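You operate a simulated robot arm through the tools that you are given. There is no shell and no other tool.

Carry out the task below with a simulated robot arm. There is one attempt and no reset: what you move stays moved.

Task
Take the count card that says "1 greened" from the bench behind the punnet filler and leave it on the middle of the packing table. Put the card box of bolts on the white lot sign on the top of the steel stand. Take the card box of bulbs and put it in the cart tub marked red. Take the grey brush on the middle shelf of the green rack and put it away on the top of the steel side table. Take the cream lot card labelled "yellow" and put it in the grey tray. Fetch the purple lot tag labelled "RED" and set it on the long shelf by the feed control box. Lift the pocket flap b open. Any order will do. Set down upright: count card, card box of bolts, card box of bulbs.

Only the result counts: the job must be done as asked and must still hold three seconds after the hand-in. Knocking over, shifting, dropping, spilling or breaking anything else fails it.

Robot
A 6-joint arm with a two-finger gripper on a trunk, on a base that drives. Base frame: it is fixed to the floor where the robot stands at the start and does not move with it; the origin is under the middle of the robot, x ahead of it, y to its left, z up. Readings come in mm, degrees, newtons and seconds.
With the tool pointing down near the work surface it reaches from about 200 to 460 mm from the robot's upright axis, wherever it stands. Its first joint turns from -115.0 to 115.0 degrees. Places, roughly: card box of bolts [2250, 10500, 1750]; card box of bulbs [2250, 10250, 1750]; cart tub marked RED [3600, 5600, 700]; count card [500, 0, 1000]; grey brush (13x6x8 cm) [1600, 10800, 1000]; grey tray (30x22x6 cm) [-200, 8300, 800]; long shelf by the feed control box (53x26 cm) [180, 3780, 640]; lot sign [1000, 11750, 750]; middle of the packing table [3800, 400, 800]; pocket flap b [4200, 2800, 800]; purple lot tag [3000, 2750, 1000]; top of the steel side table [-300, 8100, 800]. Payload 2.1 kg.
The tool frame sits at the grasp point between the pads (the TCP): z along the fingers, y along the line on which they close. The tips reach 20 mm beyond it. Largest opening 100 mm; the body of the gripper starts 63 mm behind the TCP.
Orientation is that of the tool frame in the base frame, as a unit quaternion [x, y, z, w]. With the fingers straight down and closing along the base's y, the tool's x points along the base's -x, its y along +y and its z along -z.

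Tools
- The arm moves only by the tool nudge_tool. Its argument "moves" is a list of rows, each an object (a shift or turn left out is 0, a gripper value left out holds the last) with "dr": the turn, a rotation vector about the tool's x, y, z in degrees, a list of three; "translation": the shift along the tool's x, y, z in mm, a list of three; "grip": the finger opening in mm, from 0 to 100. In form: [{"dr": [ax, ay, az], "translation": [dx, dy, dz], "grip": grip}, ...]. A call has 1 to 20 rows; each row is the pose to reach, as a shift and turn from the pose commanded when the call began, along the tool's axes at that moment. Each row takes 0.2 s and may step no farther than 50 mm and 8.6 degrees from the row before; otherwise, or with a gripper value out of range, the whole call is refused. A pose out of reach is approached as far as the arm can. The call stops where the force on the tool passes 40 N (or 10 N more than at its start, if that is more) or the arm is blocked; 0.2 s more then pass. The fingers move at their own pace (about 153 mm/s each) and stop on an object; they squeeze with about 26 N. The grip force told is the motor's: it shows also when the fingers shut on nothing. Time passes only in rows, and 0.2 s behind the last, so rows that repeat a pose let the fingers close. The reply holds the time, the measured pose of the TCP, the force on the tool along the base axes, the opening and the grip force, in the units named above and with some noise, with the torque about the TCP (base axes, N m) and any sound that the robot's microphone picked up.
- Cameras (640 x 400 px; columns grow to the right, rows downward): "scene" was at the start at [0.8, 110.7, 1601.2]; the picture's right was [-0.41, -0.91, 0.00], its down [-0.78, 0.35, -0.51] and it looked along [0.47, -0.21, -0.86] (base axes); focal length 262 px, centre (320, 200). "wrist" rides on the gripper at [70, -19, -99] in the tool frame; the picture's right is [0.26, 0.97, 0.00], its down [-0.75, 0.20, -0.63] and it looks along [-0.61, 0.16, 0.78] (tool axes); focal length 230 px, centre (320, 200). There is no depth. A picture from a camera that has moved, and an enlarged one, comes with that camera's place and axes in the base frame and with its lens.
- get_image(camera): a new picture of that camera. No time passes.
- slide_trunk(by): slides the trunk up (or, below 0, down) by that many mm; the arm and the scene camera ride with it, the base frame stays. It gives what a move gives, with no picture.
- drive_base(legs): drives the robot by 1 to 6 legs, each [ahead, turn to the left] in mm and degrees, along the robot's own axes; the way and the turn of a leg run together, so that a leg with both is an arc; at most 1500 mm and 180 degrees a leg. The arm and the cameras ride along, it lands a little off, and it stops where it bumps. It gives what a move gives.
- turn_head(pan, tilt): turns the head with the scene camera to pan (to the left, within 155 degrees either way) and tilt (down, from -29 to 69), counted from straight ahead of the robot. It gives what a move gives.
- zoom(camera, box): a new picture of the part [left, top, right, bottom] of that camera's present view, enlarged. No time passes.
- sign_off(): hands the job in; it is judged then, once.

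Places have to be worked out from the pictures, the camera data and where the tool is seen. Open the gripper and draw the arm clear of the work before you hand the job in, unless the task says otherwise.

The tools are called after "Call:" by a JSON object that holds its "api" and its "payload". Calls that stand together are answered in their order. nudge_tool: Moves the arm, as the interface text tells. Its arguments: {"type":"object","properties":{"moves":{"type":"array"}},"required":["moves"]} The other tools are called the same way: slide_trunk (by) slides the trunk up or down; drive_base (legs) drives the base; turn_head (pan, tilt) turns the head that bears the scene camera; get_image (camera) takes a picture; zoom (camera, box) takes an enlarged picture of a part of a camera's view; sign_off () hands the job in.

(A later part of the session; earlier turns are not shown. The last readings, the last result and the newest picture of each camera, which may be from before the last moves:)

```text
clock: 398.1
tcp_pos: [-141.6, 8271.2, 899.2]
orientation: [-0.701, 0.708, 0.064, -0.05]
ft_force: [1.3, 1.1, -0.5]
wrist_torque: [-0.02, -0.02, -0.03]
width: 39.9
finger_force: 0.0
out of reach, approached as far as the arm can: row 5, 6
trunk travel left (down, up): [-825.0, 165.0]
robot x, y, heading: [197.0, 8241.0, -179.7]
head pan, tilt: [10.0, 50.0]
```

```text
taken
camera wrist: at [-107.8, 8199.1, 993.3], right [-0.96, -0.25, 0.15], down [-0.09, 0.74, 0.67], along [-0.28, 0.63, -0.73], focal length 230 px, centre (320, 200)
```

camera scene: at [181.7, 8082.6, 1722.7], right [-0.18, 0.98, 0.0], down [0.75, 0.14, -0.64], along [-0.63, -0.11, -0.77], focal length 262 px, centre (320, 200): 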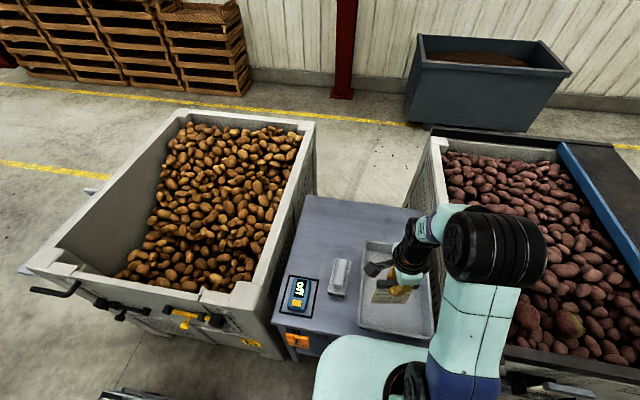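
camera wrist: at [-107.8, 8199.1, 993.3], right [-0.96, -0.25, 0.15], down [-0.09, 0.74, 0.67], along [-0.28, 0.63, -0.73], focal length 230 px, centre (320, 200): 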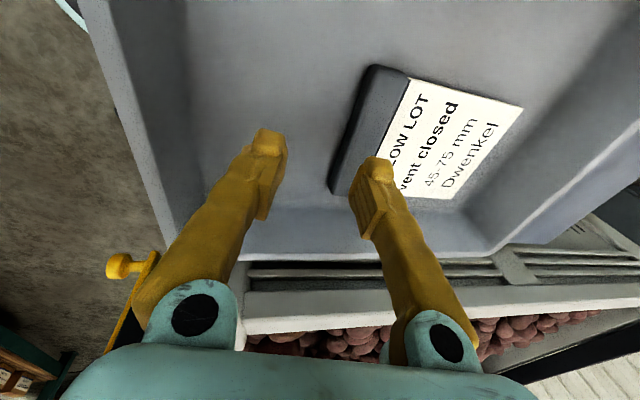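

The card lies flat in the grey tray. Raise the arm clear and straighten the tool.

Call:
{"api": "nudge_tool", "payload": {"moves": [{"translation": [0, 4, -25]}, {"translation": [0, 9, -55]}, {"translation": [0, 15, -90]}, {"translation": [0, 22, -130]}, {"translation": [0, 29, -170]}, {"translation": [0, 35, -200], "dr": [5, 0.6, -0.3]}, {"translation": [0, 35, -200], "dr": [9.2, 1.1, -0.6]}, {"translation": [0, 35, -200], "dr": [9.2, 1.1, -0.6]}]}}

Call:
{"api": "get_image", "payload": {"camera": "scene"}}

```text
clock: 399.9
tcp_pos: [-46.5, 8254.3, 932.2]
orientation: [0.709, -0.705, 0.0, 0.014]
ft_force: [0.0, -0.1, -0.6]
wrist_torque: [0.0, -0.01, 0.0]
width: 40.0
finger_force: 0.1
out of reach, approached as far as the arm can: row 1, 2, 3, 4, 5, 6, 7, 8
trunk travel left (down, up): [-825.0, 165.0]
robot x, y, heading: [200.7, 8238.3, -179.9]
head pan, tilt: [10.0, 50.0]
```

```text
taken
camera scene: at [183.0, 8082.7, 1612.7], right [-0.18, 0.98, 0.0], down [0.75, 0.14, -0.64], along [-0.63, -0.11, -0.77], focal length 262 px, centre (320, 200)
```

scene: 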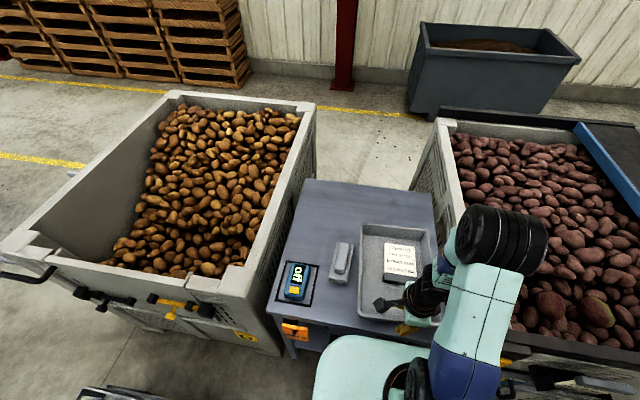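

Card and brush are in place. The arm ended folded close; I raise it in small steps to regain a clean pose.

Call:
{"api": "nudge_tool", "payload": {"moves": [{"translation": [0, 0, -20]}, {"translation": [0, 0, -50]}, {"translation": [0, 0, -80]}, {"translation": [0, 0, -80]}]}}

```text
clock: 400.9
tcp_pos: [-44.9, 8254.8, 1006.0]
orientation: [0.709, -0.705, 0.002, 0.013]
ft_force: [-0.7, 0.8, -0.2]
wrist_torque: [0.03, 0.01, 0.06]
width: 39.9
finger_force: 0.0
out of reach, approached as far as the arm can: row 1, 2
trunk travel left (down, up): [-825.0, 165.0]
robot x, y, heading: [196.9, 8237.5, -179.8]
head pan, tilt: [10.0, 50.0]
```

Now for the boxes at the rack's back side (x≈2250). I tidy the arm, back off and go to the passage at y≈9180 between the rack end and bin B.

Call:
{"api": "drive_base", "payload": {"legs": [[-330, 0]]}}

Call:
{"api": "nudge_tool", "payload": {"moves": [{"translation": [0, 20, -30]}, {"translation": [0, 40, -60]}, {"translation": [0, 55, -100]}, {"translation": [0, 55, -130]}, {"translation": [0, 55, -130]}]}}

Call:
{"api": "drive_base", "payload": {"legs": [[0, -90], [935, 0], [0, -90]]}}

Call:
{"api": "turn_head", "payload": {"pan": 0, "tilt": 30}}

Call:
{"api": "get_image", "payload": {"camera": "scene"}}

```text
clock: 403.0
tcp_pos: [281.1, 8257.1, 1005.1]
orientation: [0.707, -0.707, 0.001, 0.013]
ft_force: [-0.3, -0.5, 0.1]
wrist_torque: [-0.01, 0.0, 0.01]
width: 40.2
finger_force: 0.1
trunk travel left (down, up): [-825.0, 165.0]
robot x, y, heading: [524.9, 8239.0, -180.2]
head pan, tilt: [10.0, 50.0]
```

```text
clock: 404.2
tcp_pos: [226.3, 8257.3, 1139.1]
orientation: [0.707, -0.707, 0.0, 0.013]
ft_force: [-0.1, -0.5, 0.1]
wrist_torque: [0.0, -0.01, 0.04]
width: 39.9
finger_force: 0.0
trunk travel left (down, up): [-825.0, 165.0]
robot x, y, heading: [522.0, 8234.2, -179.9]
head pan, tilt: [10.0, 50.0]
```

```text
clock: 416.7
tcp_pos: [838.1, 9138.9, 1138.5]
orientation: [0.712, 0.702, 0.014, -0.001]
ft_force: [-0.1, -0.1, 0.5]
wrist_torque: [0.01, -0.02, 0.01]
width: 40.2
finger_force: 0.0
trunk travel left (down, up): [-825.0, 165.0]
robot x, y, heading: [544.5, 9164.0, -0.7]
head pan, tilt: [10.0, 50.0]
```

```text
clock: 417.6
tcp_pos: [838.3, 9139.8, 1139.6]
orientation: [0.712, 0.702, 0.014, -0.001]
ft_force: [0.0, 0.0, -0.5]
wrist_torque: [0.03, 0.0, 0.01]
width: 40.1
finger_force: 0.0
trunk travel left (down, up): [-825.0, 165.0]
robot x, y, heading: [546.5, 9167.4, -1.0]
head pan, tilt: [0.0, 30.0]
```

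```text
taken
camera scene: at [574.1, 9301.5, 1642.1], right [-0.01, -1.0, 0.0], down [-0.5, 0.01, -0.87], along [0.87, -0.01, -0.5], focal length 262 px, centre (320, 200)
```

scene: 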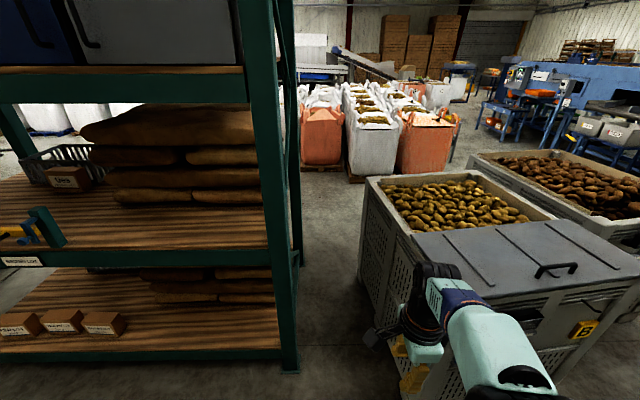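

The passage seems about 400–450 mm wide; I advance to its mouth and look down for accurate clearances.

Call:
{"api": "drive_base", "payload": {"legs": [[0, 5], [400, 0], [0, -4]]}}

Call:
{"api": "turn_head", "payload": {"pan": -10, "tilt": 50}}

Call:
{"api": "get_image", "payload": {"camera": "scene"}}

```text
clock: 421.0
tcp_pos: [1240.5, 9174.4, 1140.1]
orientation: [0.706, 0.709, 0.014, -0.001]
ft_force: [0.5, -0.2, -0.2]
wrist_torque: [-0.01, 0.0, -0.03]
width: 40.1
finger_force: 0.0
trunk travel left (down, up): [-825.0, 165.0]
robot x, y, heading: [944.3, 9193.5, -0.3]
head pan, tilt: [0.0, 30.0]
```

```text
clock: 421.9
tcp_pos: [1239.2, 9173.2, 1140.2]
orientation: [0.706, 0.708, 0.014, -0.002]
ft_force: [0.5, -0.3, 0.4]
wrist_torque: [-0.04, 0.01, -0.03]
width: 40.1
finger_force: 0.1
trunk travel left (down, up): [-825.0, 165.0]
robot x, y, heading: [939.9, 9195.9, 0.3]
head pan, tilt: [-10.0, 50.0]
```

```text
taken
camera scene: at [958.9, 9317.5, 1612.8], right [-0.17, -0.99, 0.0], down [-0.75, 0.13, -0.64], along [0.63, -0.11, -0.77], focal length 262 px, centre (320, 200)
```

scene: 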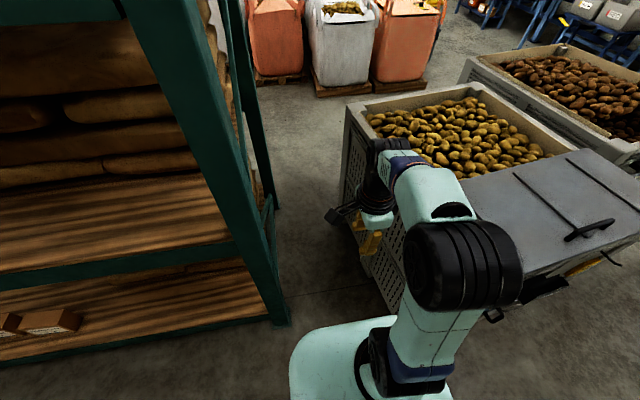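

Narrowest clearance is about 467 mm near x≈2120, centred at y≈9206. I go in stages, correcting heading.

Call:
{"api": "drive_base", "payload": {"legs": [[0, 0.7], [650, 0]]}}

Call:
{"api": "nudge_tool", "payload": {"moves": [{"translation": [0, 0, 0]}, {"translation": [0, 0, 0]}]}}

```text
clock: 425.2
tcp_pos: [1727.3, 9201.3, 1139.9]
orientation: [0.681, 0.733, 0.013, -0.002]
ft_force: [0.3, 0.0, -0.7]
wrist_torque: [0.02, 0.02, 0.0]
width: 39.9
finger_force: 0.0
trunk travel left (down, up): [-825.0, 165.0]
robot x, y, heading: [1434.0, 9195.5, 14.2]
head pan, tilt: [-10.0, 50.0]
stopped in leg 2: the robot was blocked; the commanded pose is now the measured one
```

```text
clock: 425.8
tcp_pos: [1729.7, 9202.0, 1140.0]
orientation: [0.68, 0.733, 0.012, -0.002]
ft_force: [-0.3, 1.4, -0.4]
wrist_torque: [0.0, 0.0, -0.01]
width: 40.1
finger_force: 0.0
trunk travel left (down, up): [-825.0, 165.0]
robot x, y, heading: [1433.5, 9196.0, 14.4]
head pan, tilt: [-10.0, 50.0]
```

The base got blocked and heading reads 14°. I look around to see what it touches.

Call:
{"api": "turn_head", "payload": {"pan": 30, "tilt": 60}}

Call:
{"api": "get_image", "payload": {"camera": "scene"}}

Call:
{"api": "turn_head", "payload": {"pan": -30, "tilt": 60}}

Call:
{"api": "get_image", "payload": {"camera": "scene"}}

```text
clock: 426.9
tcp_pos: [1727.2, 9187.4, 1141.4]
orientation: [0.676, 0.737, 0.02, -0.004]
ft_force: [-1.2, 0.3, 0.8]
wrist_torque: [-0.01, -0.06, -0.03]
width: 39.8
finger_force: 0.0
trunk travel left (down, up): [-825.0, 165.0]
robot x, y, heading: [1432.6, 9193.8, 14.4]
head pan, tilt: [30.0, 60.0]
```

```text
taken
camera scene: at [1400.2, 9294.0, 1608.8], right [0.66, -0.75, -0.03], down [-0.65, -0.55, -0.52], along [0.37, 0.37, -0.85], focal length 262 px, centre (320, 200)
```

scene: 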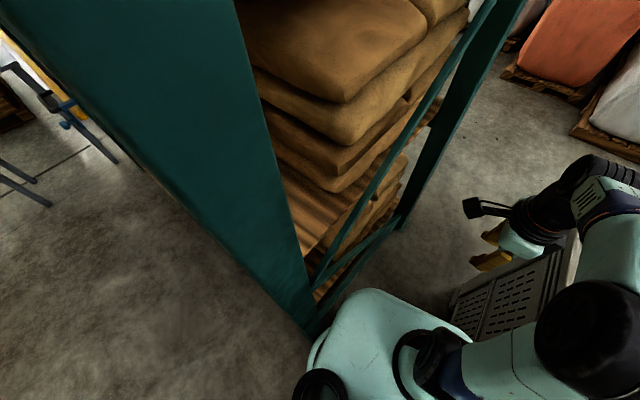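

```text
clock: 428.1
tcp_pos: [1731.0, 9200.5, 1139.7]
orientation: [0.681, 0.732, 0.013, -0.003]
ft_force: [0.3, 0.1, 0.4]
wrist_torque: [0.01, -0.03, -0.01]
width: 39.8
finger_force: 0.1
trunk travel left (down, up): [-825.0, 165.0]
robot x, y, heading: [1430.5, 9192.6, 14.5]
head pan, tilt: [-30.0, 60.0]
```

```text
taken
camera scene: at [1405.3, 9291.5, 1600.4], right [-0.27, -0.96, 0.0], down [-0.83, 0.24, -0.5], along [0.48, -0.13, -0.87], focal length 262 px, centre (320, 200)
```

scene: 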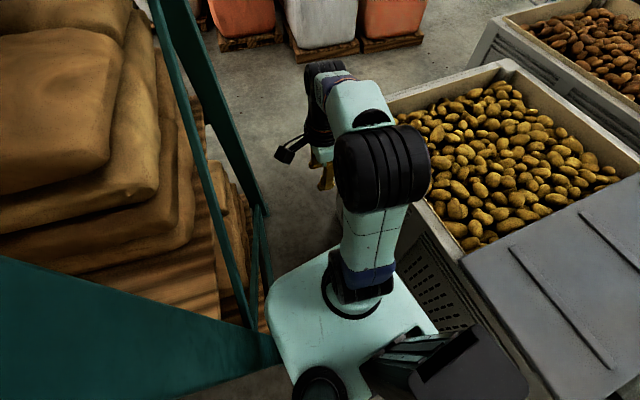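

The robot's left side rubbed the rack upright (I was ~2–5 cm too far left). I back out, straighten, and shift right to y≈9160.

Call:
{"api": "drive_base", "payload": {"legs": [[-300, 0]]}}

Call:
{"api": "nudge_tool", "payload": {"moves": [{"translation": [0, 0, 0]}, {"translation": [0, 0, 0]}]}}

```text
clock: 430.2
tcp_pos: [1444.6, 9128.6, 1139.0]
orientation: [0.68, 0.733, 0.012, -0.002]
ft_force: [0.5, 0.5, -0.1]
wrist_torque: [-0.02, -0.01, 0.01]
width: 40.2
finger_force: 0.1
trunk travel left (down, up): [-825.0, 165.0]
robot x, y, heading: [1146.1, 9121.3, 14.5]
head pan, tilt: [-30.0, 60.0]
```

```text
clock: 430.8
tcp_pos: [1443.0, 9129.7, 1140.5]
orientation: [0.679, 0.734, 0.013, -0.001]
ft_force: [-1.1, -0.2, 0.1]
wrist_torque: [0.02, -0.01, -0.01]
width: 39.8
finger_force: 0.1
trunk travel left (down, up): [-825.0, 165.0]
robot x, y, heading: [1148.8, 9120.0, 14.6]
head pan, tilt: [-30.0, 60.0]
```

Now straighten to about 4° and advance 300 mm.

Call:
{"api": "drive_base", "payload": {"legs": [[0, -10.6], [300, 0]]}}

Call:
{"api": "nudge_tool", "payload": {"moves": [{"translation": [0, 0, 0]}, {"translation": [0, 0, 0]}]}}

```text
clock: 433.5
tcp_pos: [1731.0, 9097.0, 1140.2]
orientation: [0.742, 0.67, 0.013, 0.0]
ft_force: [-0.1, 1.0, -0.1]
wrist_torque: [0.0, 0.03, -0.06]
width: 39.8
finger_force: 0.0
trunk travel left (down, up): [-825.0, 165.0]
robot x, y, heading: [1440.4, 9145.1, 4.2]
head pan, tilt: [-30.0, 60.0]
```

```text
clock: 434.1
tcp_pos: [1733.2, 9098.4, 1138.9]
orientation: [0.742, 0.67, 0.012, 0.0]
ft_force: [-0.2, -1.0, -0.6]
wrist_torque: [-0.02, 0.01, -0.04]
width: 40.0
finger_force: 0.0
trunk travel left (down, up): [-825.0, 165.0]
robot x, y, heading: [1440.2, 9142.9, 4.6]
head pan, tilt: [-30.0, 60.0]
```

No bump. Continue: heading ~2°, 400 mm, then straight.

Call:
{"api": "drive_base", "payload": {"legs": [[0, -2.2], [350, 0]]}}

Call:
{"api": "nudge_tool", "payload": {"moves": [{"translation": [0, 0, 0]}]}}

```text
clock: 436.8
tcp_pos: [2075.3, 9103.2, 1141.7]
orientation: [0.755, 0.655, 0.012, 0.002]
ft_force: [-0.3, -1.3, -0.4]
wrist_torque: [0.12, -0.03, 0.03]
width: 40.0
finger_force: 0.1
trunk travel left (down, up): [-825.0, 165.0]
robot x, y, heading: [1784.5, 9160.2, -2.3]
head pan, tilt: [-30.0, 60.0]
```

```text
clock: 437.2
tcp_pos: [2075.7, 9087.6, 1139.4]
orientation: [0.755, 0.656, 0.016, -0.004]
ft_force: [-1.0, 0.8, -0.5]
wrist_torque: [-0.03, -0.04, 0.02]
width: 39.7
finger_force: 0.1
trunk travel left (down, up): [-825.0, 165.0]
robot x, y, heading: [1789.3, 9160.8, -2.4]
head pan, tilt: [-30.0, 60.0]
```

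Heading changed by −4°, so perhaps the right side brushed the bin. I look at both sides from here.

Call:
{"api": "turn_head", "payload": {"pan": -70, "tilt": 62}}

Call:
{"api": "get_image", "payload": {"camera": "scene"}}

Call:
{"api": "turn_head", "payload": {"pan": 0, "tilt": 62}}

Call:
{"api": "get_image", "payload": {"camera": "scene"}}

```text
clock: 438.2
tcp_pos: [2076.3, 9093.0, 1139.1]
orientation: [0.755, 0.655, 0.014, -0.001]
ft_force: [-0.5, 0.1, 0.3]
wrist_torque: [-0.01, 0.03, -0.01]
width: 39.8
finger_force: 0.0
trunk travel left (down, up): [-825.0, 165.0]
robot x, y, heading: [1786.0, 9158.2, -2.5]
head pan, tilt: [-70.0, 62.0]
```

```text
taken
camera scene: at [1749.9, 9239.9, 1597.9], right [-0.95, -0.3, 0.0], down [-0.27, 0.84, -0.47], along [0.14, -0.45, -0.88], focal length 262 px, centre (320, 200)
```

scene: 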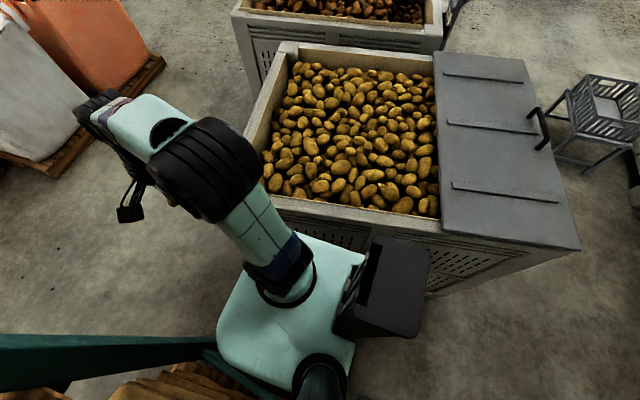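

```text
clock: 439.6
tcp_pos: [2077.1, 9093.0, 1140.0]
orientation: [0.755, 0.655, 0.015, -0.001]
ft_force: [0.3, -0.5, -0.6]
wrist_torque: [0.0, -0.01, -0.01]
width: 39.9
finger_force: 0.1
trunk travel left (down, up): [-825.0, 165.0]
robot x, y, heading: [1785.5, 9158.3, -2.5]
head pan, tilt: [0.0, 62.0]
```

```text
taken
camera scene: at [1794.6, 9298.7, 1597.8], right [-0.04, -1.0, 0.0], down [-0.88, 0.04, -0.47], along [0.47, -0.02, -0.88], focal length 262 px, centre (320, 200)
```

scene: 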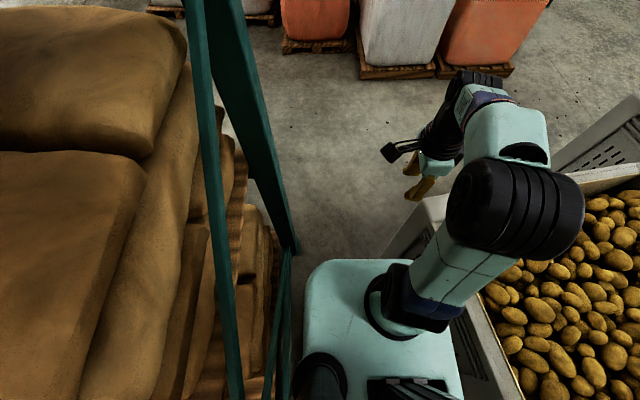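

Clearances at plate height look like ~60 mm right and ~37 mm left, so I'm about centred. Straighten and continue 350 mm.

Call:
{"api": "drive_base", "payload": {"legs": [[0, 2.3], [350, 0]]}}

Call:
{"api": "nudge_tool", "payload": {"moves": [{"translation": [0, 0, 0]}]}}

```text
clock: 441.4
tcp_pos: [2147.7, 9101.6, 1147.4]
orientation: [0.753, 0.657, 0.021, 0.008]
ft_force: [0.6, -0.5, 0.3]
wrist_torque: [0.01, 0.06, 0.0]
width: 40.2
finger_force: 0.0
trunk travel left (down, up): [-825.0, 165.0]
robot x, y, heading: [1879.2, 9169.4, -11.1]
head pan, tilt: [0.0, 62.0]
stopped in leg 2: the robot was blocked; the commanded pose is now the measured one
```

```text
clock: 441.8
tcp_pos: [2167.4, 9095.6, 1141.4]
orientation: [0.754, 0.657, 0.016, 0.001]
ft_force: [0.5, 0.1, -0.9]
wrist_torque: [0.0, 0.02, 0.04]
width: 40.0
finger_force: 0.0
trunk travel left (down, up): [-825.0, 165.0]
robot x, y, heading: [1880.3, 9169.2, -11.3]
head pan, tilt: [0.0, 62.0]
```

The base is blocked by bin B's side at x≈2100: the base is about 420 mm wide, too tight to pass safely. I straighten and back out, then try the route south of the bins.

Call:
{"api": "drive_base", "payload": {"legs": [[0, 12.5], [-250, 0]]}}

Call:
{"api": "nudge_tool", "payload": {"moves": [{"translation": [0, 0, 0]}]}}

```text
clock: 444.4
tcp_pos: [1925.0, 9156.0, 1142.2]
orientation: [0.674, 0.738, 0.017, 0.001]
ft_force: [0.0, -0.6, 0.3]
wrist_torque: [0.01, 0.0, -0.04]
width: 40.3
finger_force: 0.1
trunk travel left (down, up): [-825.0, 165.0]
robot x, y, heading: [1634.2, 9160.4, 1.5]
head pan, tilt: [0.0, 62.0]
```

```text
clock: 444.8
tcp_pos: [1924.9, 9156.2, 1142.0]
orientation: [0.674, 0.739, 0.018, 0.0]
ft_force: [0.1, 1.3, 0.6]
wrist_torque: [0.0, 0.0, 0.01]
width: 40.4
finger_force: 0.0
trunk travel left (down, up): [-825.0, 165.0]
robot x, y, heading: [1634.5, 9160.6, 1.5]
head pan, tilt: [0.0, 62.0]
```

Back in the wider part. I back fully out and go south along the corridor to look for a wider way east.

Call:
{"api": "drive_base", "payload": {"legs": [[-500, 0], [-480, 0], [0, -91.5], [1400, 0]]}}

Call:
{"api": "turn_head", "payload": {"pan": 50, "tilt": 25}}

Call:
{"api": "get_image", "payload": {"camera": "scene"}}

Call:
{"api": "turn_head", "payload": {"pan": 0, "tilt": 25}}

Call:
{"api": "get_image", "payload": {"camera": "scene"}}

```text
clock: 459.7
tcp_pos: [563.5, 7577.1, 1140.2]
orientation: [1.0, -0.009, 0.011, 0.011]
ft_force: [-0.3, -0.8, 0.4]
wrist_torque: [0.1, 0.0, 0.01]
width: 40.1
finger_force: 0.1
trunk travel left (down, up): [-825.0, 165.0]
robot x, y, heading: [600.7, 7863.8, -94.6]
head pan, tilt: [0.0, 62.0]
stopped in leg 4: the robot was blocked; the commanded pose is now the measured one
```

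```text
clock: 460.9
tcp_pos: [564.4, 7578.9, 1142.0]
orientation: [1.0, -0.008, 0.011, 0.013]
ft_force: [-0.2, -0.1, -0.4]
wrist_torque: [0.01, 0.01, -0.01]
width: 40.1
finger_force: 0.1
trunk travel left (down, up): [-825.0, 165.0]
robot x, y, heading: [599.9, 7866.3, -94.5]
head pan, tilt: [50.0, 25.0]
```

```text
taken
camera scene: at [808.4, 7849.4, 1650.1], right [-0.7, -0.71, 0.0], down [-0.3, 0.3, -0.91], along [0.65, -0.64, -0.42], focal length 262 px, centre (320, 200)
```

scene: 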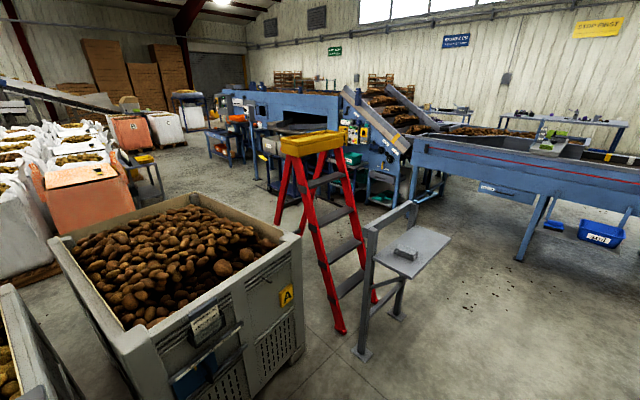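

```text
clock: 462.0
tcp_pos: [563.4, 7580.0, 1142.7]
orientation: [1.0, -0.007, 0.011, 0.013]
ft_force: [0.5, -0.4, 0.0]
wrist_torque: [-0.03, 0.01, -0.01]
width: 39.9
finger_force: 0.0
trunk travel left (down, up): [-825.0, 165.0]
robot x, y, heading: [604.8, 7869.2, -94.5]
head pan, tilt: [0.0, 25.0]
```

```text
taken
camera scene: at [735.7, 7822.7, 1650.2], right [-1.0, 0.08, 0.0], down [0.03, 0.42, -0.91], along [-0.07, -0.9, -0.42], focal length 262 px, centre (320, 200)
```

scene: 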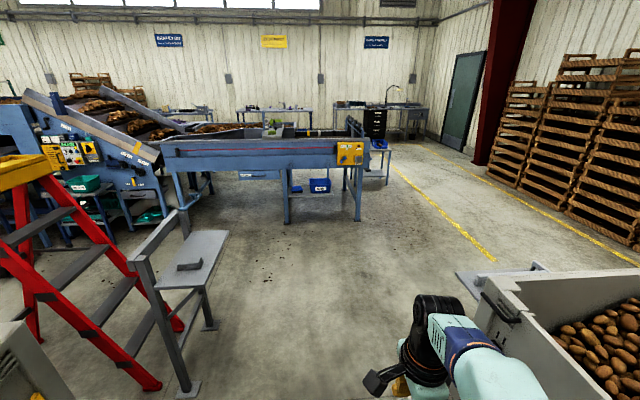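

I was blocked at y≈7866—probably by the step stool. I look down to see.

Call:
{"api": "turn_head", "payload": {"pan": -10, "tilt": 60}}

Call:
{"api": "get_image", "payload": {"camera": "scene"}}

Call:
{"api": "get_image", "payload": {"camera": "wrist"}}

```text
clock: 463.0
tcp_pos: [562.7, 7579.8, 1143.2]
orientation: [1.0, -0.008, 0.01, 0.013]
ft_force: [0.7, -0.2, -0.3]
wrist_torque: [0.02, 0.03, 0.01]
width: 40.0
finger_force: 0.1
trunk travel left (down, up): [-825.0, 165.0]
robot x, y, heading: [597.7, 7870.5, -94.7]
head pan, tilt: [-10.0, 60.0]
```

```text
taken
camera scene: at [726.1, 7850.1, 1600.2], right [-0.97, 0.25, 0.0], down [0.22, 0.84, -0.5], along [-0.13, -0.48, -0.87], focal length 262 px, centre (320, 200)
```

scene: 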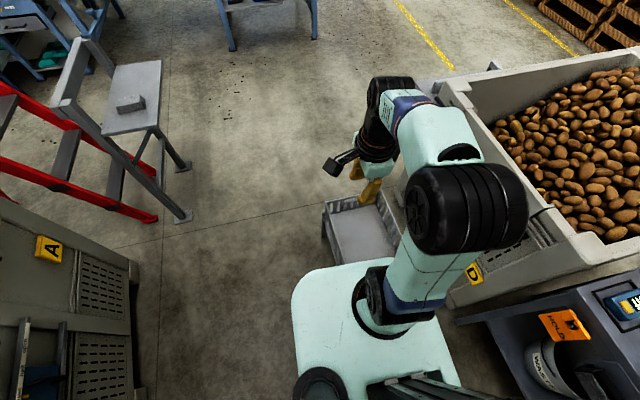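

```text
taken
camera wrist: at [632.6, 7598.8, 1243.1], right [0.24, -0.97, 0.03], down [-0.77, -0.17, 0.62], along [-0.59, -0.17, -0.79], focal length 230 px, centre (320, 200)
```

wrist: 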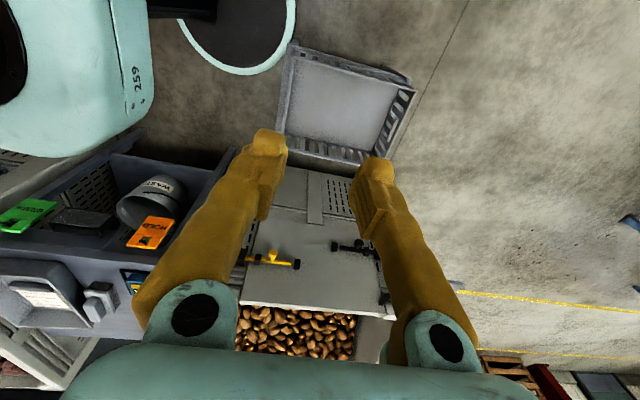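

The stool seems only touched (front edge still about y≈7600). To check it hasn't shifted I return to the earlier viewpoint (493, 8243 facing west) and compare the view.

Call:
{"api": "drive_base", "payload": {"legs": [[-378, 0], [0, -85], [135, 0]]}}

Call:
{"api": "slide_trunk", "payload": {"by": 110}}

Call:
{"api": "turn_head", "payload": {"pan": 10, "tilt": 40}}

Call:
{"api": "get_image", "payload": {"camera": "scene"}}

```text
clock: 470.0
tcp_pos: [209.0, 8267.9, 1141.5]
orientation: [0.719, -0.695, -0.002, 0.018]
ft_force: [-0.3, 0.2, -0.5]
wrist_torque: [-0.04, 0.02, 0.01]
width: 39.9
finger_force: 0.0
trunk travel left (down, up): [-825.0, 165.0]
robot x, y, heading: [497.2, 8247.5, 178.4]
head pan, tilt: [-10.0, 60.0]
```

```text
clock: 471.4
tcp_pos: [207.4, 8266.8, 1251.7]
orientation: [0.718, -0.695, -0.001, 0.018]
ft_force: [-0.2, -0.3, 0.2]
wrist_torque: [0.02, 0.01, -0.03]
width: 40.0
finger_force: 0.0
trunk travel left (down, up): [-935.0, 55.0]
robot x, y, heading: [497.6, 8247.0, 178.3]
head pan, tilt: [-10.0, 60.0]
```

```text
clock: 472.3
tcp_pos: [206.7, 8268.5, 1252.7]
orientation: [0.719, -0.695, -0.001, 0.017]
ft_force: [-0.3, -0.3, -0.5]
wrist_torque: [-0.01, 0.01, 0.0]
width: 40.2
finger_force: 0.2
trunk travel left (down, up): [-935.0, 55.0]
robot x, y, heading: [497.8, 8248.2, 178.3]
head pan, tilt: [10.0, 40.0]
```

```text
taken
camera scene: at [467.0, 8091.8, 1736.8], right [-0.14, 0.99, 0.0], down [0.64, 0.09, -0.77], along [-0.76, -0.11, -0.64], focal length 262 px, centre (320, 200)
```

scene: 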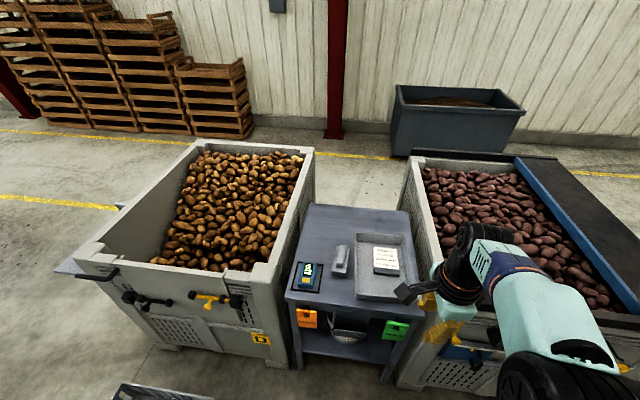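

Call:
{"api": "zoom", "payload": {"camera": "scene", "box": [60, 300, 260, 400]}}

Call:
{"api": "turn_head", "payload": {"pan": 60, "tilt": 45}}

Call:
{"api": "get_image", "payload": {"camera": "scene"}}

```text
3.20 times, centred on (160, 350) of scene
camera zoom: at [467.0, 8091.8, 1736.8], right [-0.14, 0.99, 0.0], down [0.64, 0.09, -0.77], along [-0.76, -0.11, -0.64], focal length 837 px, centre (832, -280)
```

zoom: 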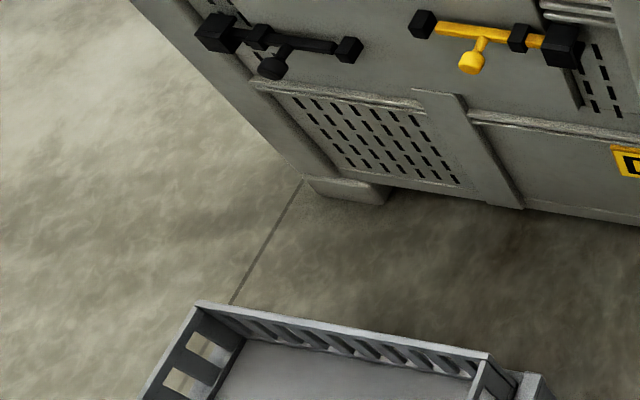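

```text
clock: 473.5
tcp_pos: [206.2, 8268.1, 1252.0]
orientation: [0.719, -0.695, -0.002, 0.018]
ft_force: [0.0, -0.4, -0.1]
wrist_torque: [-0.01, -0.01, 0.0]
width: 40.3
finger_force: 0.1
trunk travel left (down, up): [-935.0, 55.0]
robot x, y, heading: [497.0, 8248.2, 178.5]
head pan, tilt: [60.0, 45.0]
```

```text
taken
camera scene: at [508.1, 8034.7, 1729.6], right [-0.85, 0.53, 0.0], down [0.37, 0.6, -0.71], along [-0.37, -0.6, -0.71], focal length 262 px, centre (320, 200)
```

scene: 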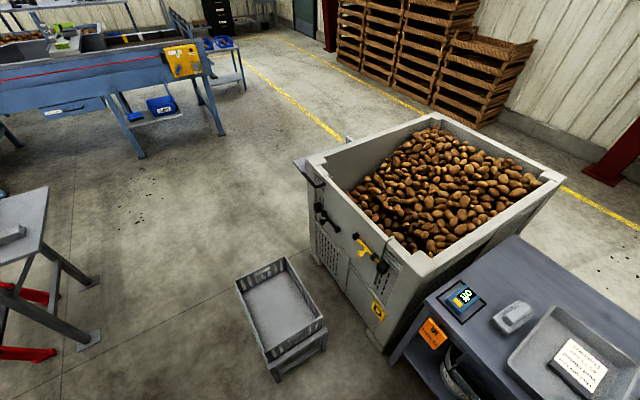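

Call:
{"api": "zoom", "payload": {"camera": "scene", "box": [200, 240, 360, 400]}}

```text
2.50 times, centred on (280, 320) of scene
camera zoom: at [508.1, 8034.7, 1729.6], right [-0.85, 0.53, 0.0], down [0.37, 0.6, -0.71], along [-0.37, -0.6, -0.71], focal length 654 px, centre (420, -100)
```

zoom: 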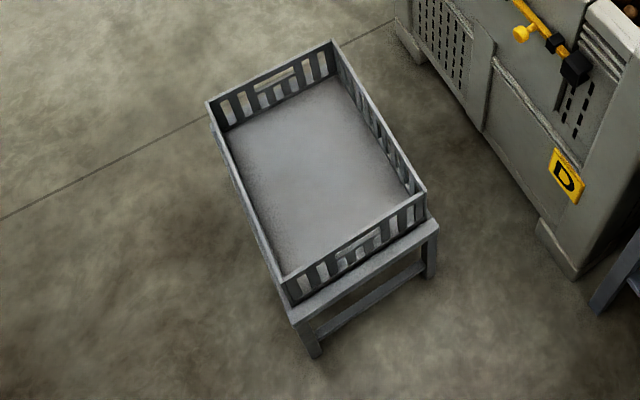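

The crate stand's feet are where they were (≈7638), so it wasn't shifted. I now go around it on its east side along x≈880 to look for a way east south of bin A.

Call:
{"api": "slide_trunk", "payload": {"by": -110}}

Call:
{"api": "drive_base", "payload": {"legs": [[0, 136.6], [540, 0], [0, -45]]}}

Call:
{"api": "turn_head", "payload": {"pan": 20, "tilt": 35}}

Call:
{"api": "get_image", "payload": {"camera": "scene"}}

```text
clock: 474.9
tcp_pos: [206.9, 8268.2, 1142.9]
orientation: [0.718, -0.695, -0.001, 0.017]
ft_force: [-0.9, -0.1, -0.9]
wrist_torque: [-0.01, 0.03, 0.03]
width: 40.1
finger_force: 0.1
trunk travel left (down, up): [-825.0, 165.0]
robot x, y, heading: [501.0, 8244.4, 178.0]
head pan, tilt: [60.0, 45.0]
```

```text
clock: 485.8
tcp_pos: [891.6, 7577.1, 1142.5]
orientation: [0.999, 0.047, 0.012, 0.013]
ft_force: [-0.2, 0.5, 0.0]
wrist_torque: [-0.01, -0.01, -0.02]
width: 40.2
finger_force: 0.1
trunk travel left (down, up): [-825.0, 165.0]
robot x, y, heading: [895.3, 7868.5, -88.1]
head pan, tilt: [60.0, 45.0]
```

```text
clock: 486.9
tcp_pos: [892.1, 7577.3, 1141.7]
orientation: [0.999, 0.048, 0.013, 0.013]
ft_force: [-0.3, 0.4, 0.6]
wrist_torque: [0.0, 0.0, -0.01]
width: 39.9
finger_force: 0.0
trunk travel left (down, up): [-825.0, 165.0]
robot x, y, heading: [898.6, 7866.7, -88.3]
head pan, tilt: [20.0, 35.0]
```

```text
taken
camera scene: at [1064.9, 7849.6, 1634.4], right [-0.93, -0.37, 0.0], down [-0.21, 0.53, -0.82], along [0.31, -0.76, -0.57], focal length 262 px, centre (320, 200)
```

scene: 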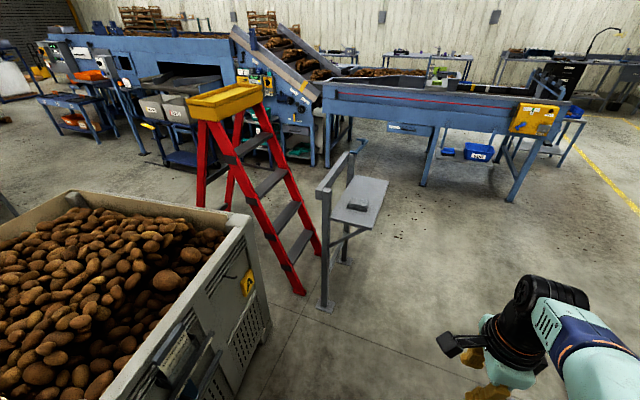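

The tub cart stands near (3700, 5500), in front of the sorter, and there's a wide corridor at y≈5900 south of the stand and ladder. I drive there and look east.

Call:
{"api": "drive_base", "payload": {"legs": [[0, -4], [1000, 0], [920, 0], [0, 92]]}}

Call:
{"api": "turn_head", "payload": {"pan": 0, "tilt": 22}}

Call:
{"api": "get_image", "payload": {"camera": "scene"}}

```text
clock: 500.7
tcp_pos: [1148.1, 5928.4, 1141.2]
orientation: [0.694, 0.719, 0.017, 0.001]
ft_force: [-0.1, -0.4, -0.2]
wrist_torque: [0.02, 0.0, -0.01]
width: 40.1
finger_force: 0.1
trunk travel left (down, up): [-825.0, 165.0]
robot x, y, heading: [857.8, 5949.6, -1.6]
head pan, tilt: [20.0, 35.0]
```

```text
clock: 501.6
tcp_pos: [1149.8, 5929.4, 1141.8]
orientation: [0.695, 0.719, 0.017, 0.0]
ft_force: [-0.2, 0.5, -0.7]
wrist_torque: [0.03, 0.01, -0.01]
width: 39.8
finger_force: 0.0
trunk travel left (down, up): [-825.0, 165.0]
robot x, y, heading: [858.6, 5949.8, -1.6]
head pan, tilt: [0.0, 22.0]
```

```text
taken
camera scene: at [895.1, 6087.2, 1655.0], right [-0.03, -1.0, 0.0], down [-0.37, 0.01, -0.93], along [0.93, -0.03, -0.38], focal length 262 px, centre (320, 200)
```

scene: 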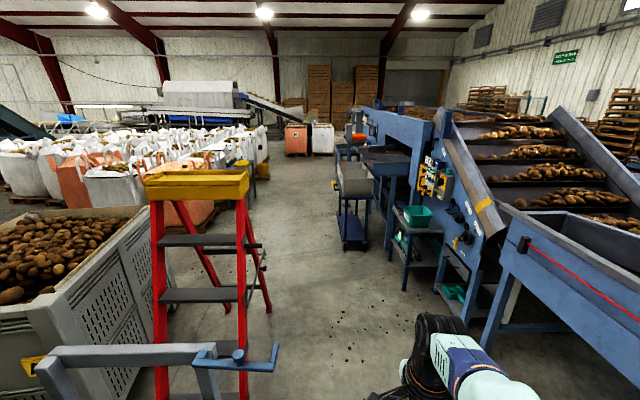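

A clear aisle leads east, and the tub cart is visible ahead. Zooming.

Call:
{"api": "zoom", "payload": {"camera": "scene", "box": [300, 100, 480, 260]}}

Call:
{"api": "zoom", "payload": {"camera": "scene", "box": [0, 90, 320, 290]}}

```text
2.50 times, centred on (390, 180) of scene
camera zoom: at [895.1, 6087.2, 1655.0], right [-0.03, -1.0, 0.0], down [-0.37, 0.01, -0.93], along [0.93, -0.03, -0.38], focal length 654 px, centre (145, 250)
```

zoom: 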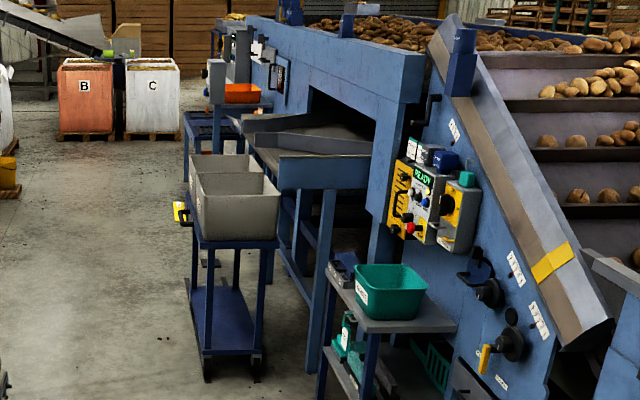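

```text
2.00 times, centred on (160, 190) of scene
camera zoom: at [895.1, 6087.2, 1655.0], right [-0.03, -1.0, 0.0], down [-0.37, 0.01, -0.93], along [0.93, -0.03, -0.38], focal length 523 px, centre (640, 220)
```

zoom: 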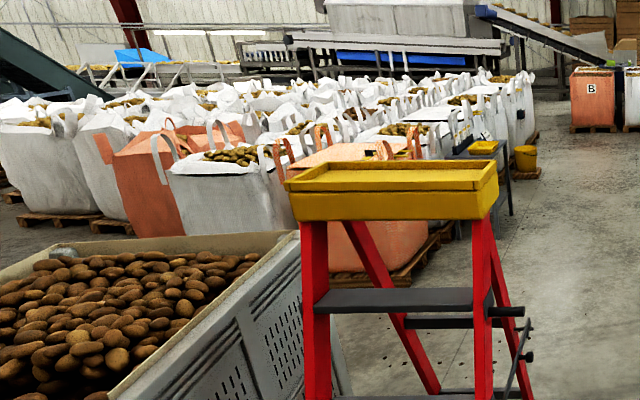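

Clear lane. I drive east past the ladder to x≈2850, then north along the lane behind the bins.

Call:
{"api": "drive_base", "payload": {"legs": [[0, -4.4], [1300, 0], [0, 6], [750, 0]]}}

Call:
{"api": "turn_head", "payload": {"pan": 70, "tilt": 20}}

Call:
{"api": "get_image", "payload": {"camera": "scene"}}

Call:
{"api": "turn_head", "payload": {"pan": -10, "tilt": 35}}

Call:
{"api": "get_image", "payload": {"camera": "scene"}}

```text
clock: 512.7
tcp_pos: [3169.4, 5822.9, 1141.7]
orientation: [0.683, 0.731, 0.017, 0.001]
ft_force: [0.3, 0.1, 0.3]
wrist_torque: [-0.03, 0.02, 0.03]
width: 40.0
finger_force: 0.1
trunk travel left (down, up): [-825.0, 165.0]
robot x, y, heading: [2878.5, 5835.0, 0.1]
head pan, tilt: [0.0, 22.0]
```

```text
clock: 514.1
tcp_pos: [3170.7, 5823.0, 1141.7]
orientation: [0.682, 0.731, 0.017, 0.001]
ft_force: [-0.4, -1.2, 0.4]
wrist_torque: [-0.02, 0.05, 0.02]
width: 39.8
finger_force: 0.1
trunk travel left (down, up): [-825.0, 165.0]
robot x, y, heading: [2876.7, 5835.1, 0.3]
head pan, tilt: [70.0, 20.0]
```

```text
taken
camera scene: at [2849.6, 6059.6, 1658.3], right [0.94, -0.34, 0.0], down [-0.12, -0.32, -0.94], along [0.32, 0.88, -0.34], focal length 262 px, centre (320, 200)
```

scene: 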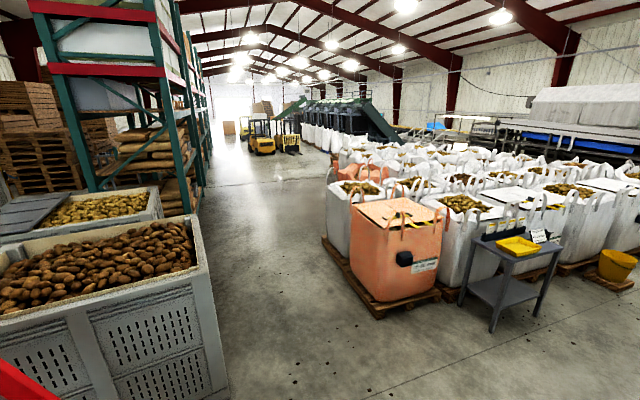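

```text
clock: 515.6
tcp_pos: [3170.1, 5824.9, 1142.0]
orientation: [0.682, 0.731, 0.017, 0.0]
ft_force: [0.4, 0.5, 0.4]
wrist_torque: [0.01, -0.02, 0.03]
width: 40.1
finger_force: 0.1
trunk travel left (down, up): [-825.0, 165.0]
robot x, y, heading: [2879.4, 5832.7, 0.3]
head pan, tilt: [-10.0, 35.0]
```

```text
taken
camera scene: at [2905.0, 5957.3, 1634.4], right [-0.17, -0.99, 0.0], down [-0.57, 0.1, -0.82], along [0.81, -0.14, -0.57], focal length 262 px, centre (320, 200)
```

scene: 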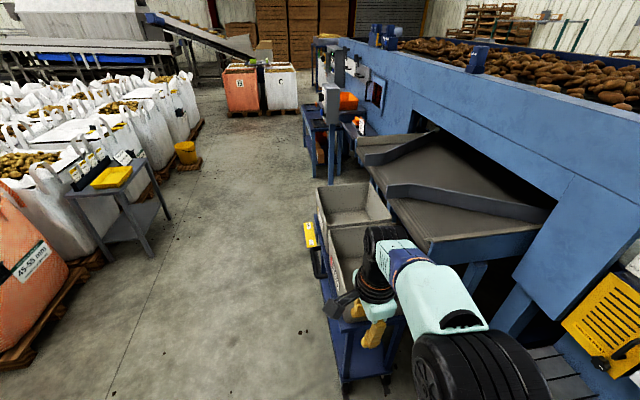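

Wide lane northward between bins and sacks. I drive north to y≈10350 behind the rack and face west.

Call:
{"api": "drive_base", "payload": {"legs": [[0, 88.5], [1500, 0], [1500, 0], [1500, 0], [0, 90]]}}

Call:
{"api": "turn_head", "payload": {"pan": 0, "tilt": 0}}

Call:
{"api": "get_image", "payload": {"camera": "scene"}}

```text
clock: 525.5
tcp_pos: [2899.3, 7438.3, 1140.8]
orientation: [-0.047, 0.999, 0.012, -0.012]
ft_force: [-0.3, 0.6, -0.6]
wrist_torque: [-0.06, 0.01, 0.0]
width: 39.9
finger_force: 0.1
trunk travel left (down, up): [-825.0, 165.0]
robot x, y, heading: [2898.8, 7148.7, 92.1]
head pan, tilt: [-10.0, 35.0]
stopped in leg 2: the robot was blocked; the commanded pose is now the measured one
```

```text
clock: 526.5
tcp_pos: [2900.0, 7437.8, 1143.3]
orientation: [-0.047, 0.999, 0.014, -0.011]
ft_force: [-0.1, -0.3, -0.4]
wrist_torque: [-0.03, 0.01, 0.02]
width: 40.1
finger_force: 0.1
trunk travel left (down, up): [-825.0, 165.0]
robot x, y, heading: [2899.5, 7149.2, 91.9]
head pan, tilt: [0.0, 0.0]
```

```text
taken
camera scene: at [2755.6, 7171.1, 1690.5], right [1.0, 0.03, 0.0], down [0.0, 0.0, -1.0], along [-0.03, 1.0, 0.0], focal length 262 px, centre (320, 200)
```

scene: 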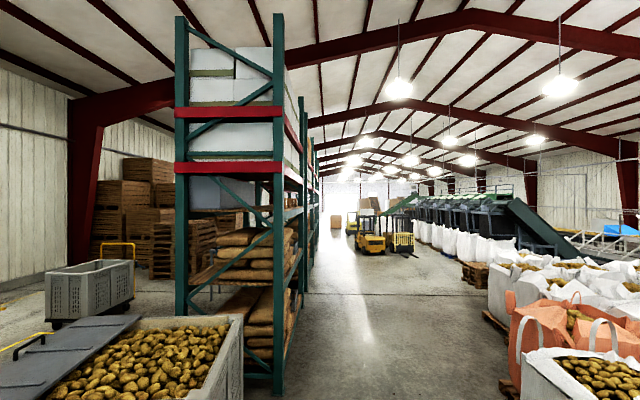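

Blocked again at y≈7149; I look down on the left and right to see why.

Call:
{"api": "turn_head", "payload": {"pan": 25, "tilt": 58}}

Call:
{"api": "get_image", "payload": {"camera": "scene"}}

Call:
{"api": "turn_head", "payload": {"pan": -35, "tilt": 58}}

Call:
{"api": "get_image", "payload": {"camera": "scene"}}

```text
clock: 527.7
tcp_pos: [2900.6, 7437.1, 1143.2]
orientation: [-0.047, 0.999, 0.013, -0.011]
ft_force: [0.4, 0.8, 0.1]
wrist_torque: [-0.01, -0.01, -0.01]
width: 40.3
finger_force: 0.1
trunk travel left (down, up): [-825.0, 165.0]
robot x, y, heading: [2898.7, 7147.6, 92.2]
head pan, tilt: [25.0, 58.0]
```

```text
taken
camera scene: at [2727.8, 7143.2, 1602.6], right [0.89, 0.45, 0.0], down [0.38, -0.76, -0.53], along [-0.24, 0.47, -0.85], focal length 262 px, centre (320, 200)
```

scene: 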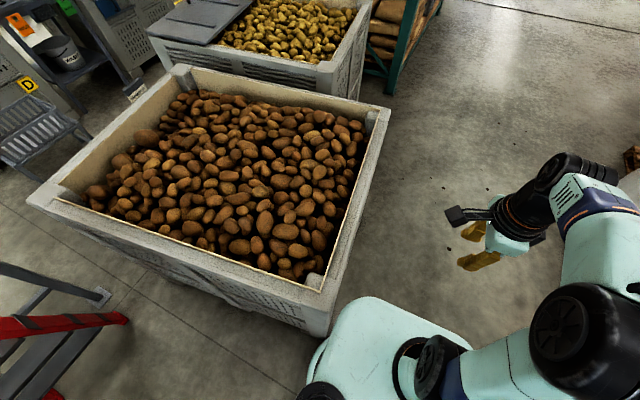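

```text
clock: 529.0
tcp_pos: [2898.7, 7437.7, 1142.8]
orientation: [-0.047, 0.999, 0.013, -0.012]
ft_force: [0.9, 0.4, 0.4]
wrist_torque: [-0.02, 0.03, 0.01]
width: 40.1
finger_force: 0.0
trunk travel left (down, up): [-825.0, 165.0]
robot x, y, heading: [2899.4, 7145.3, 91.8]
head pan, tilt: [-35.0, 58.0]
```

```text
taken
camera scene: at [2796.4, 7139.6, 1602.5], right [0.84, -0.54, 0.0], down [-0.46, -0.71, -0.53], along [0.29, 0.44, -0.85], focal length 262 px, centre (320, 200)
```

scene: 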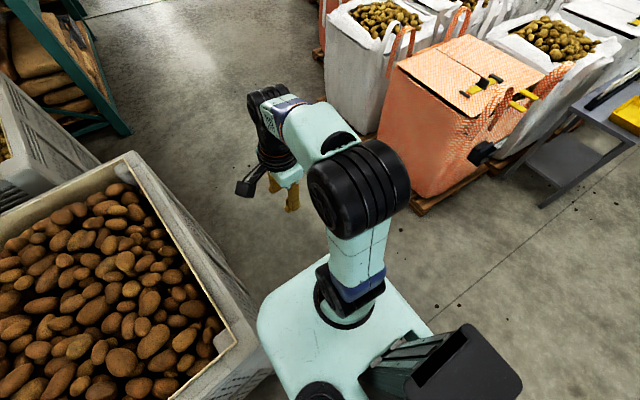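

The left side met bin A's corner; the lane's centre is nearer x≈3250. I back up and shift right, then continue north.

Call:
{"api": "drive_base", "payload": {"legs": [[-300, 0], [0, -40], [580, 0], [0, 39], [1400, 0], [1300, 0]]}}

Call:
{"api": "turn_head", "payload": {"pan": 0, "tilt": 20}}

Call:
{"api": "get_image", "payload": {"camera": "scene"}}

```text
clock: 550.4
tcp_pos: [3277.5, 10296.1, 1142.8]
orientation: [-0.023, 1.0, 0.013, -0.011]
ft_force: [-0.4, 1.0, 0.0]
wrist_torque: [0.01, -0.03, 0.02]
width: 40.2
finger_force: 0.0
trunk travel left (down, up): [-825.0, 165.0]
robot x, y, heading: [3261.6, 10005.8, 89.1]
head pan, tilt: [-35.0, 58.0]
```

```text
clock: 551.4
tcp_pos: [3279.2, 10296.0, 1142.1]
orientation: [-0.022, 1.0, 0.013, -0.012]
ft_force: [-0.6, 0.7, 0.1]
wrist_torque: [0.03, 0.02, 0.0]
width: 39.9
finger_force: 0.0
trunk travel left (down, up): [-825.0, 165.0]
robot x, y, heading: [3260.0, 10002.3, 89.0]
head pan, tilt: [0.0, 20.0]
```

```text
taken
camera scene: at [3121.7, 10040.0, 1658.2], right [1.0, -0.01, 0.0], down [-0.01, -0.34, -0.94], along [0.01, 0.94, -0.34], focal length 262 px, centre (320, 200)
```

scene: 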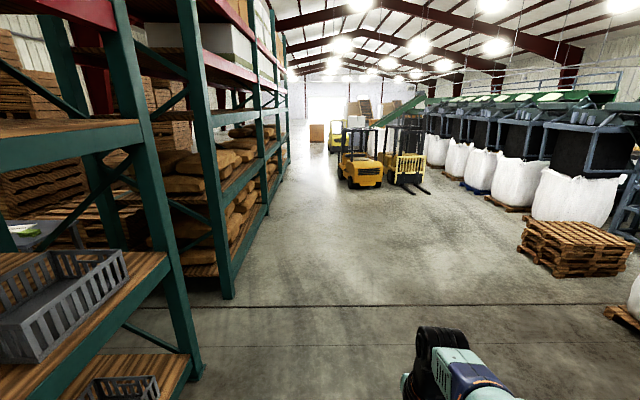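

At (3260, 10004). I turn the head left to see the back of the rack.

Call:
{"api": "turn_head", "payload": {"pan": 75, "tilt": 5}}

Call:
{"api": "get_image", "payload": {"camera": "scene"}}

Call:
{"api": "zoom", "payload": {"camera": "scene", "box": [160, 60, 480, 260]}}

```text
clock: 552.9
tcp_pos: [3278.1, 10294.2, 1142.2]
orientation: [-0.024, 1.0, 0.013, -0.011]
ft_force: [-0.5, 0.3, 0.9]
wrist_torque: [0.0, -0.03, 0.02]
width: 40.0
finger_force: 0.0
trunk travel left (down, up): [-825.0, 165.0]
robot x, y, heading: [3261.9, 10004.7, 89.1]
head pan, tilt: [75.0, 5.0]
```

```text
taken
camera scene: at [3031.7, 9971.9, 1682.6], right [0.27, 0.96, 0.0], down [0.08, -0.02, -1.0], along [-0.96, 0.27, -0.09], focal length 262 px, centre (320, 200)
```

scene: 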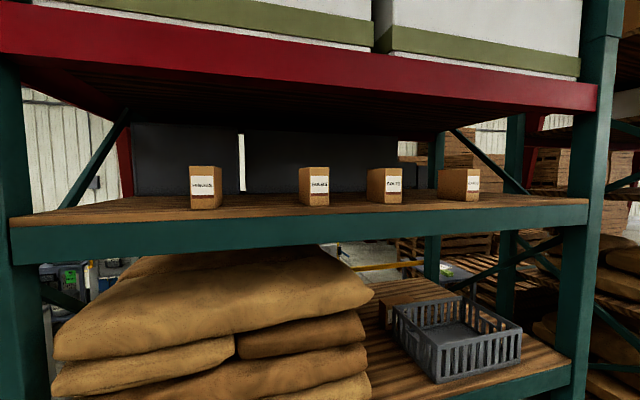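

```text
2.00 times, centred on (320, 160) of scene
camera zoom: at [3031.7, 9971.9, 1682.6], right [0.27, 0.96, 0.0], down [0.08, -0.02, -1.0], along [-0.96, 0.27, -0.09], focal length 523 px, centre (320, 280)
```

zoom: 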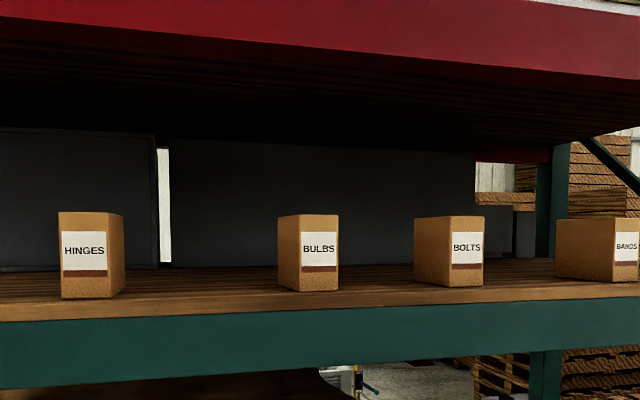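

Four boxes on the shelf: HINGES, BULBS, BOLTS, BANDS—BOLTS around y≈10420, shelf z≈1598. I drive to face BOLTS from the east and raise the trunk.

Call:
{"api": "drive_base", "payload": {"legs": [[440, 0], [0, 91], [400, 0]]}}

Call:
{"api": "slide_trunk", "payload": {"by": 165}}

Call:
{"api": "turn_head", "payload": {"pan": 0, "tilt": 15}}

Call:
{"api": "get_image", "payload": {"camera": "scene"}}

```text
clock: 561.6
tcp_pos: [2576.0, 10444.3, 1143.9]
orientation: [0.736, -0.676, -0.001, 0.018]
ft_force: [-0.3, -0.5, -0.6]
wrist_torque: [-0.01, 0.0, 0.01]
width: 39.8
finger_force: 0.0
trunk travel left (down, up): [-825.0, 165.0]
robot x, y, heading: [2869.2, 10444.4, -178.5]
head pan, tilt: [75.0, 5.0]
```

```text
clock: 563.4
tcp_pos: [2575.5, 10444.5, 1307.9]
orientation: [0.736, -0.676, 0.0, 0.018]
ft_force: [0.2, -0.1, -0.1]
wrist_torque: [-0.02, 0.02, 0.01]
width: 39.9
finger_force: 0.1
trunk travel left (down, up): [-990.0, 0.0]
robot x, y, heading: [2866.0, 10441.1, -178.8]
head pan, tilt: [75.0, 5.0]
```

```text
clock: 564.9
tcp_pos: [2575.9, 10443.9, 1307.3]
orientation: [0.737, -0.676, -0.001, 0.017]
ft_force: [-0.2, 0.3, -0.8]
wrist_torque: [0.0, -0.05, 0.02]
width: 39.9
finger_force: 0.0
trunk travel left (down, up): [-990.0, 0.0]
robot x, y, heading: [2863.6, 10441.7, -178.4]
head pan, tilt: [0.0, 15.0]
```

```text
taken
camera scene: at [2834.9, 10297.7, 1831.4], right [-0.03, 1.0, 0.0], down [0.26, 0.01, -0.97], along [-0.97, -0.03, -0.26], focal length 262 px, centre (320, 200)
```

scene: 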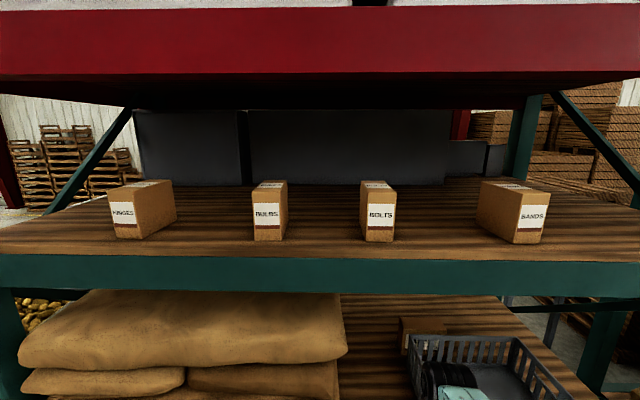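

Call:
{"api": "zoom", "payload": {"camera": "scene", "box": [230, 150, 430, 270]}}

```text
3.20 times, centred on (330, 210) of scene
camera zoom: at [2834.9, 10297.7, 1831.4], right [-0.03, 1.0, 0.0], down [0.26, 0.01, -0.97], along [-0.97, -0.03, -0.26], focal length 837 px, centre (288, 168)
```

zoom: 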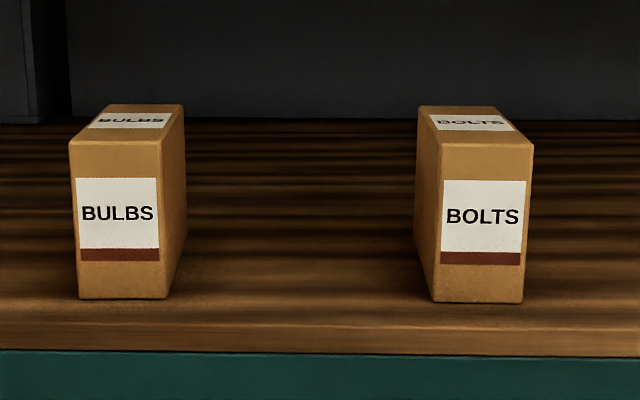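

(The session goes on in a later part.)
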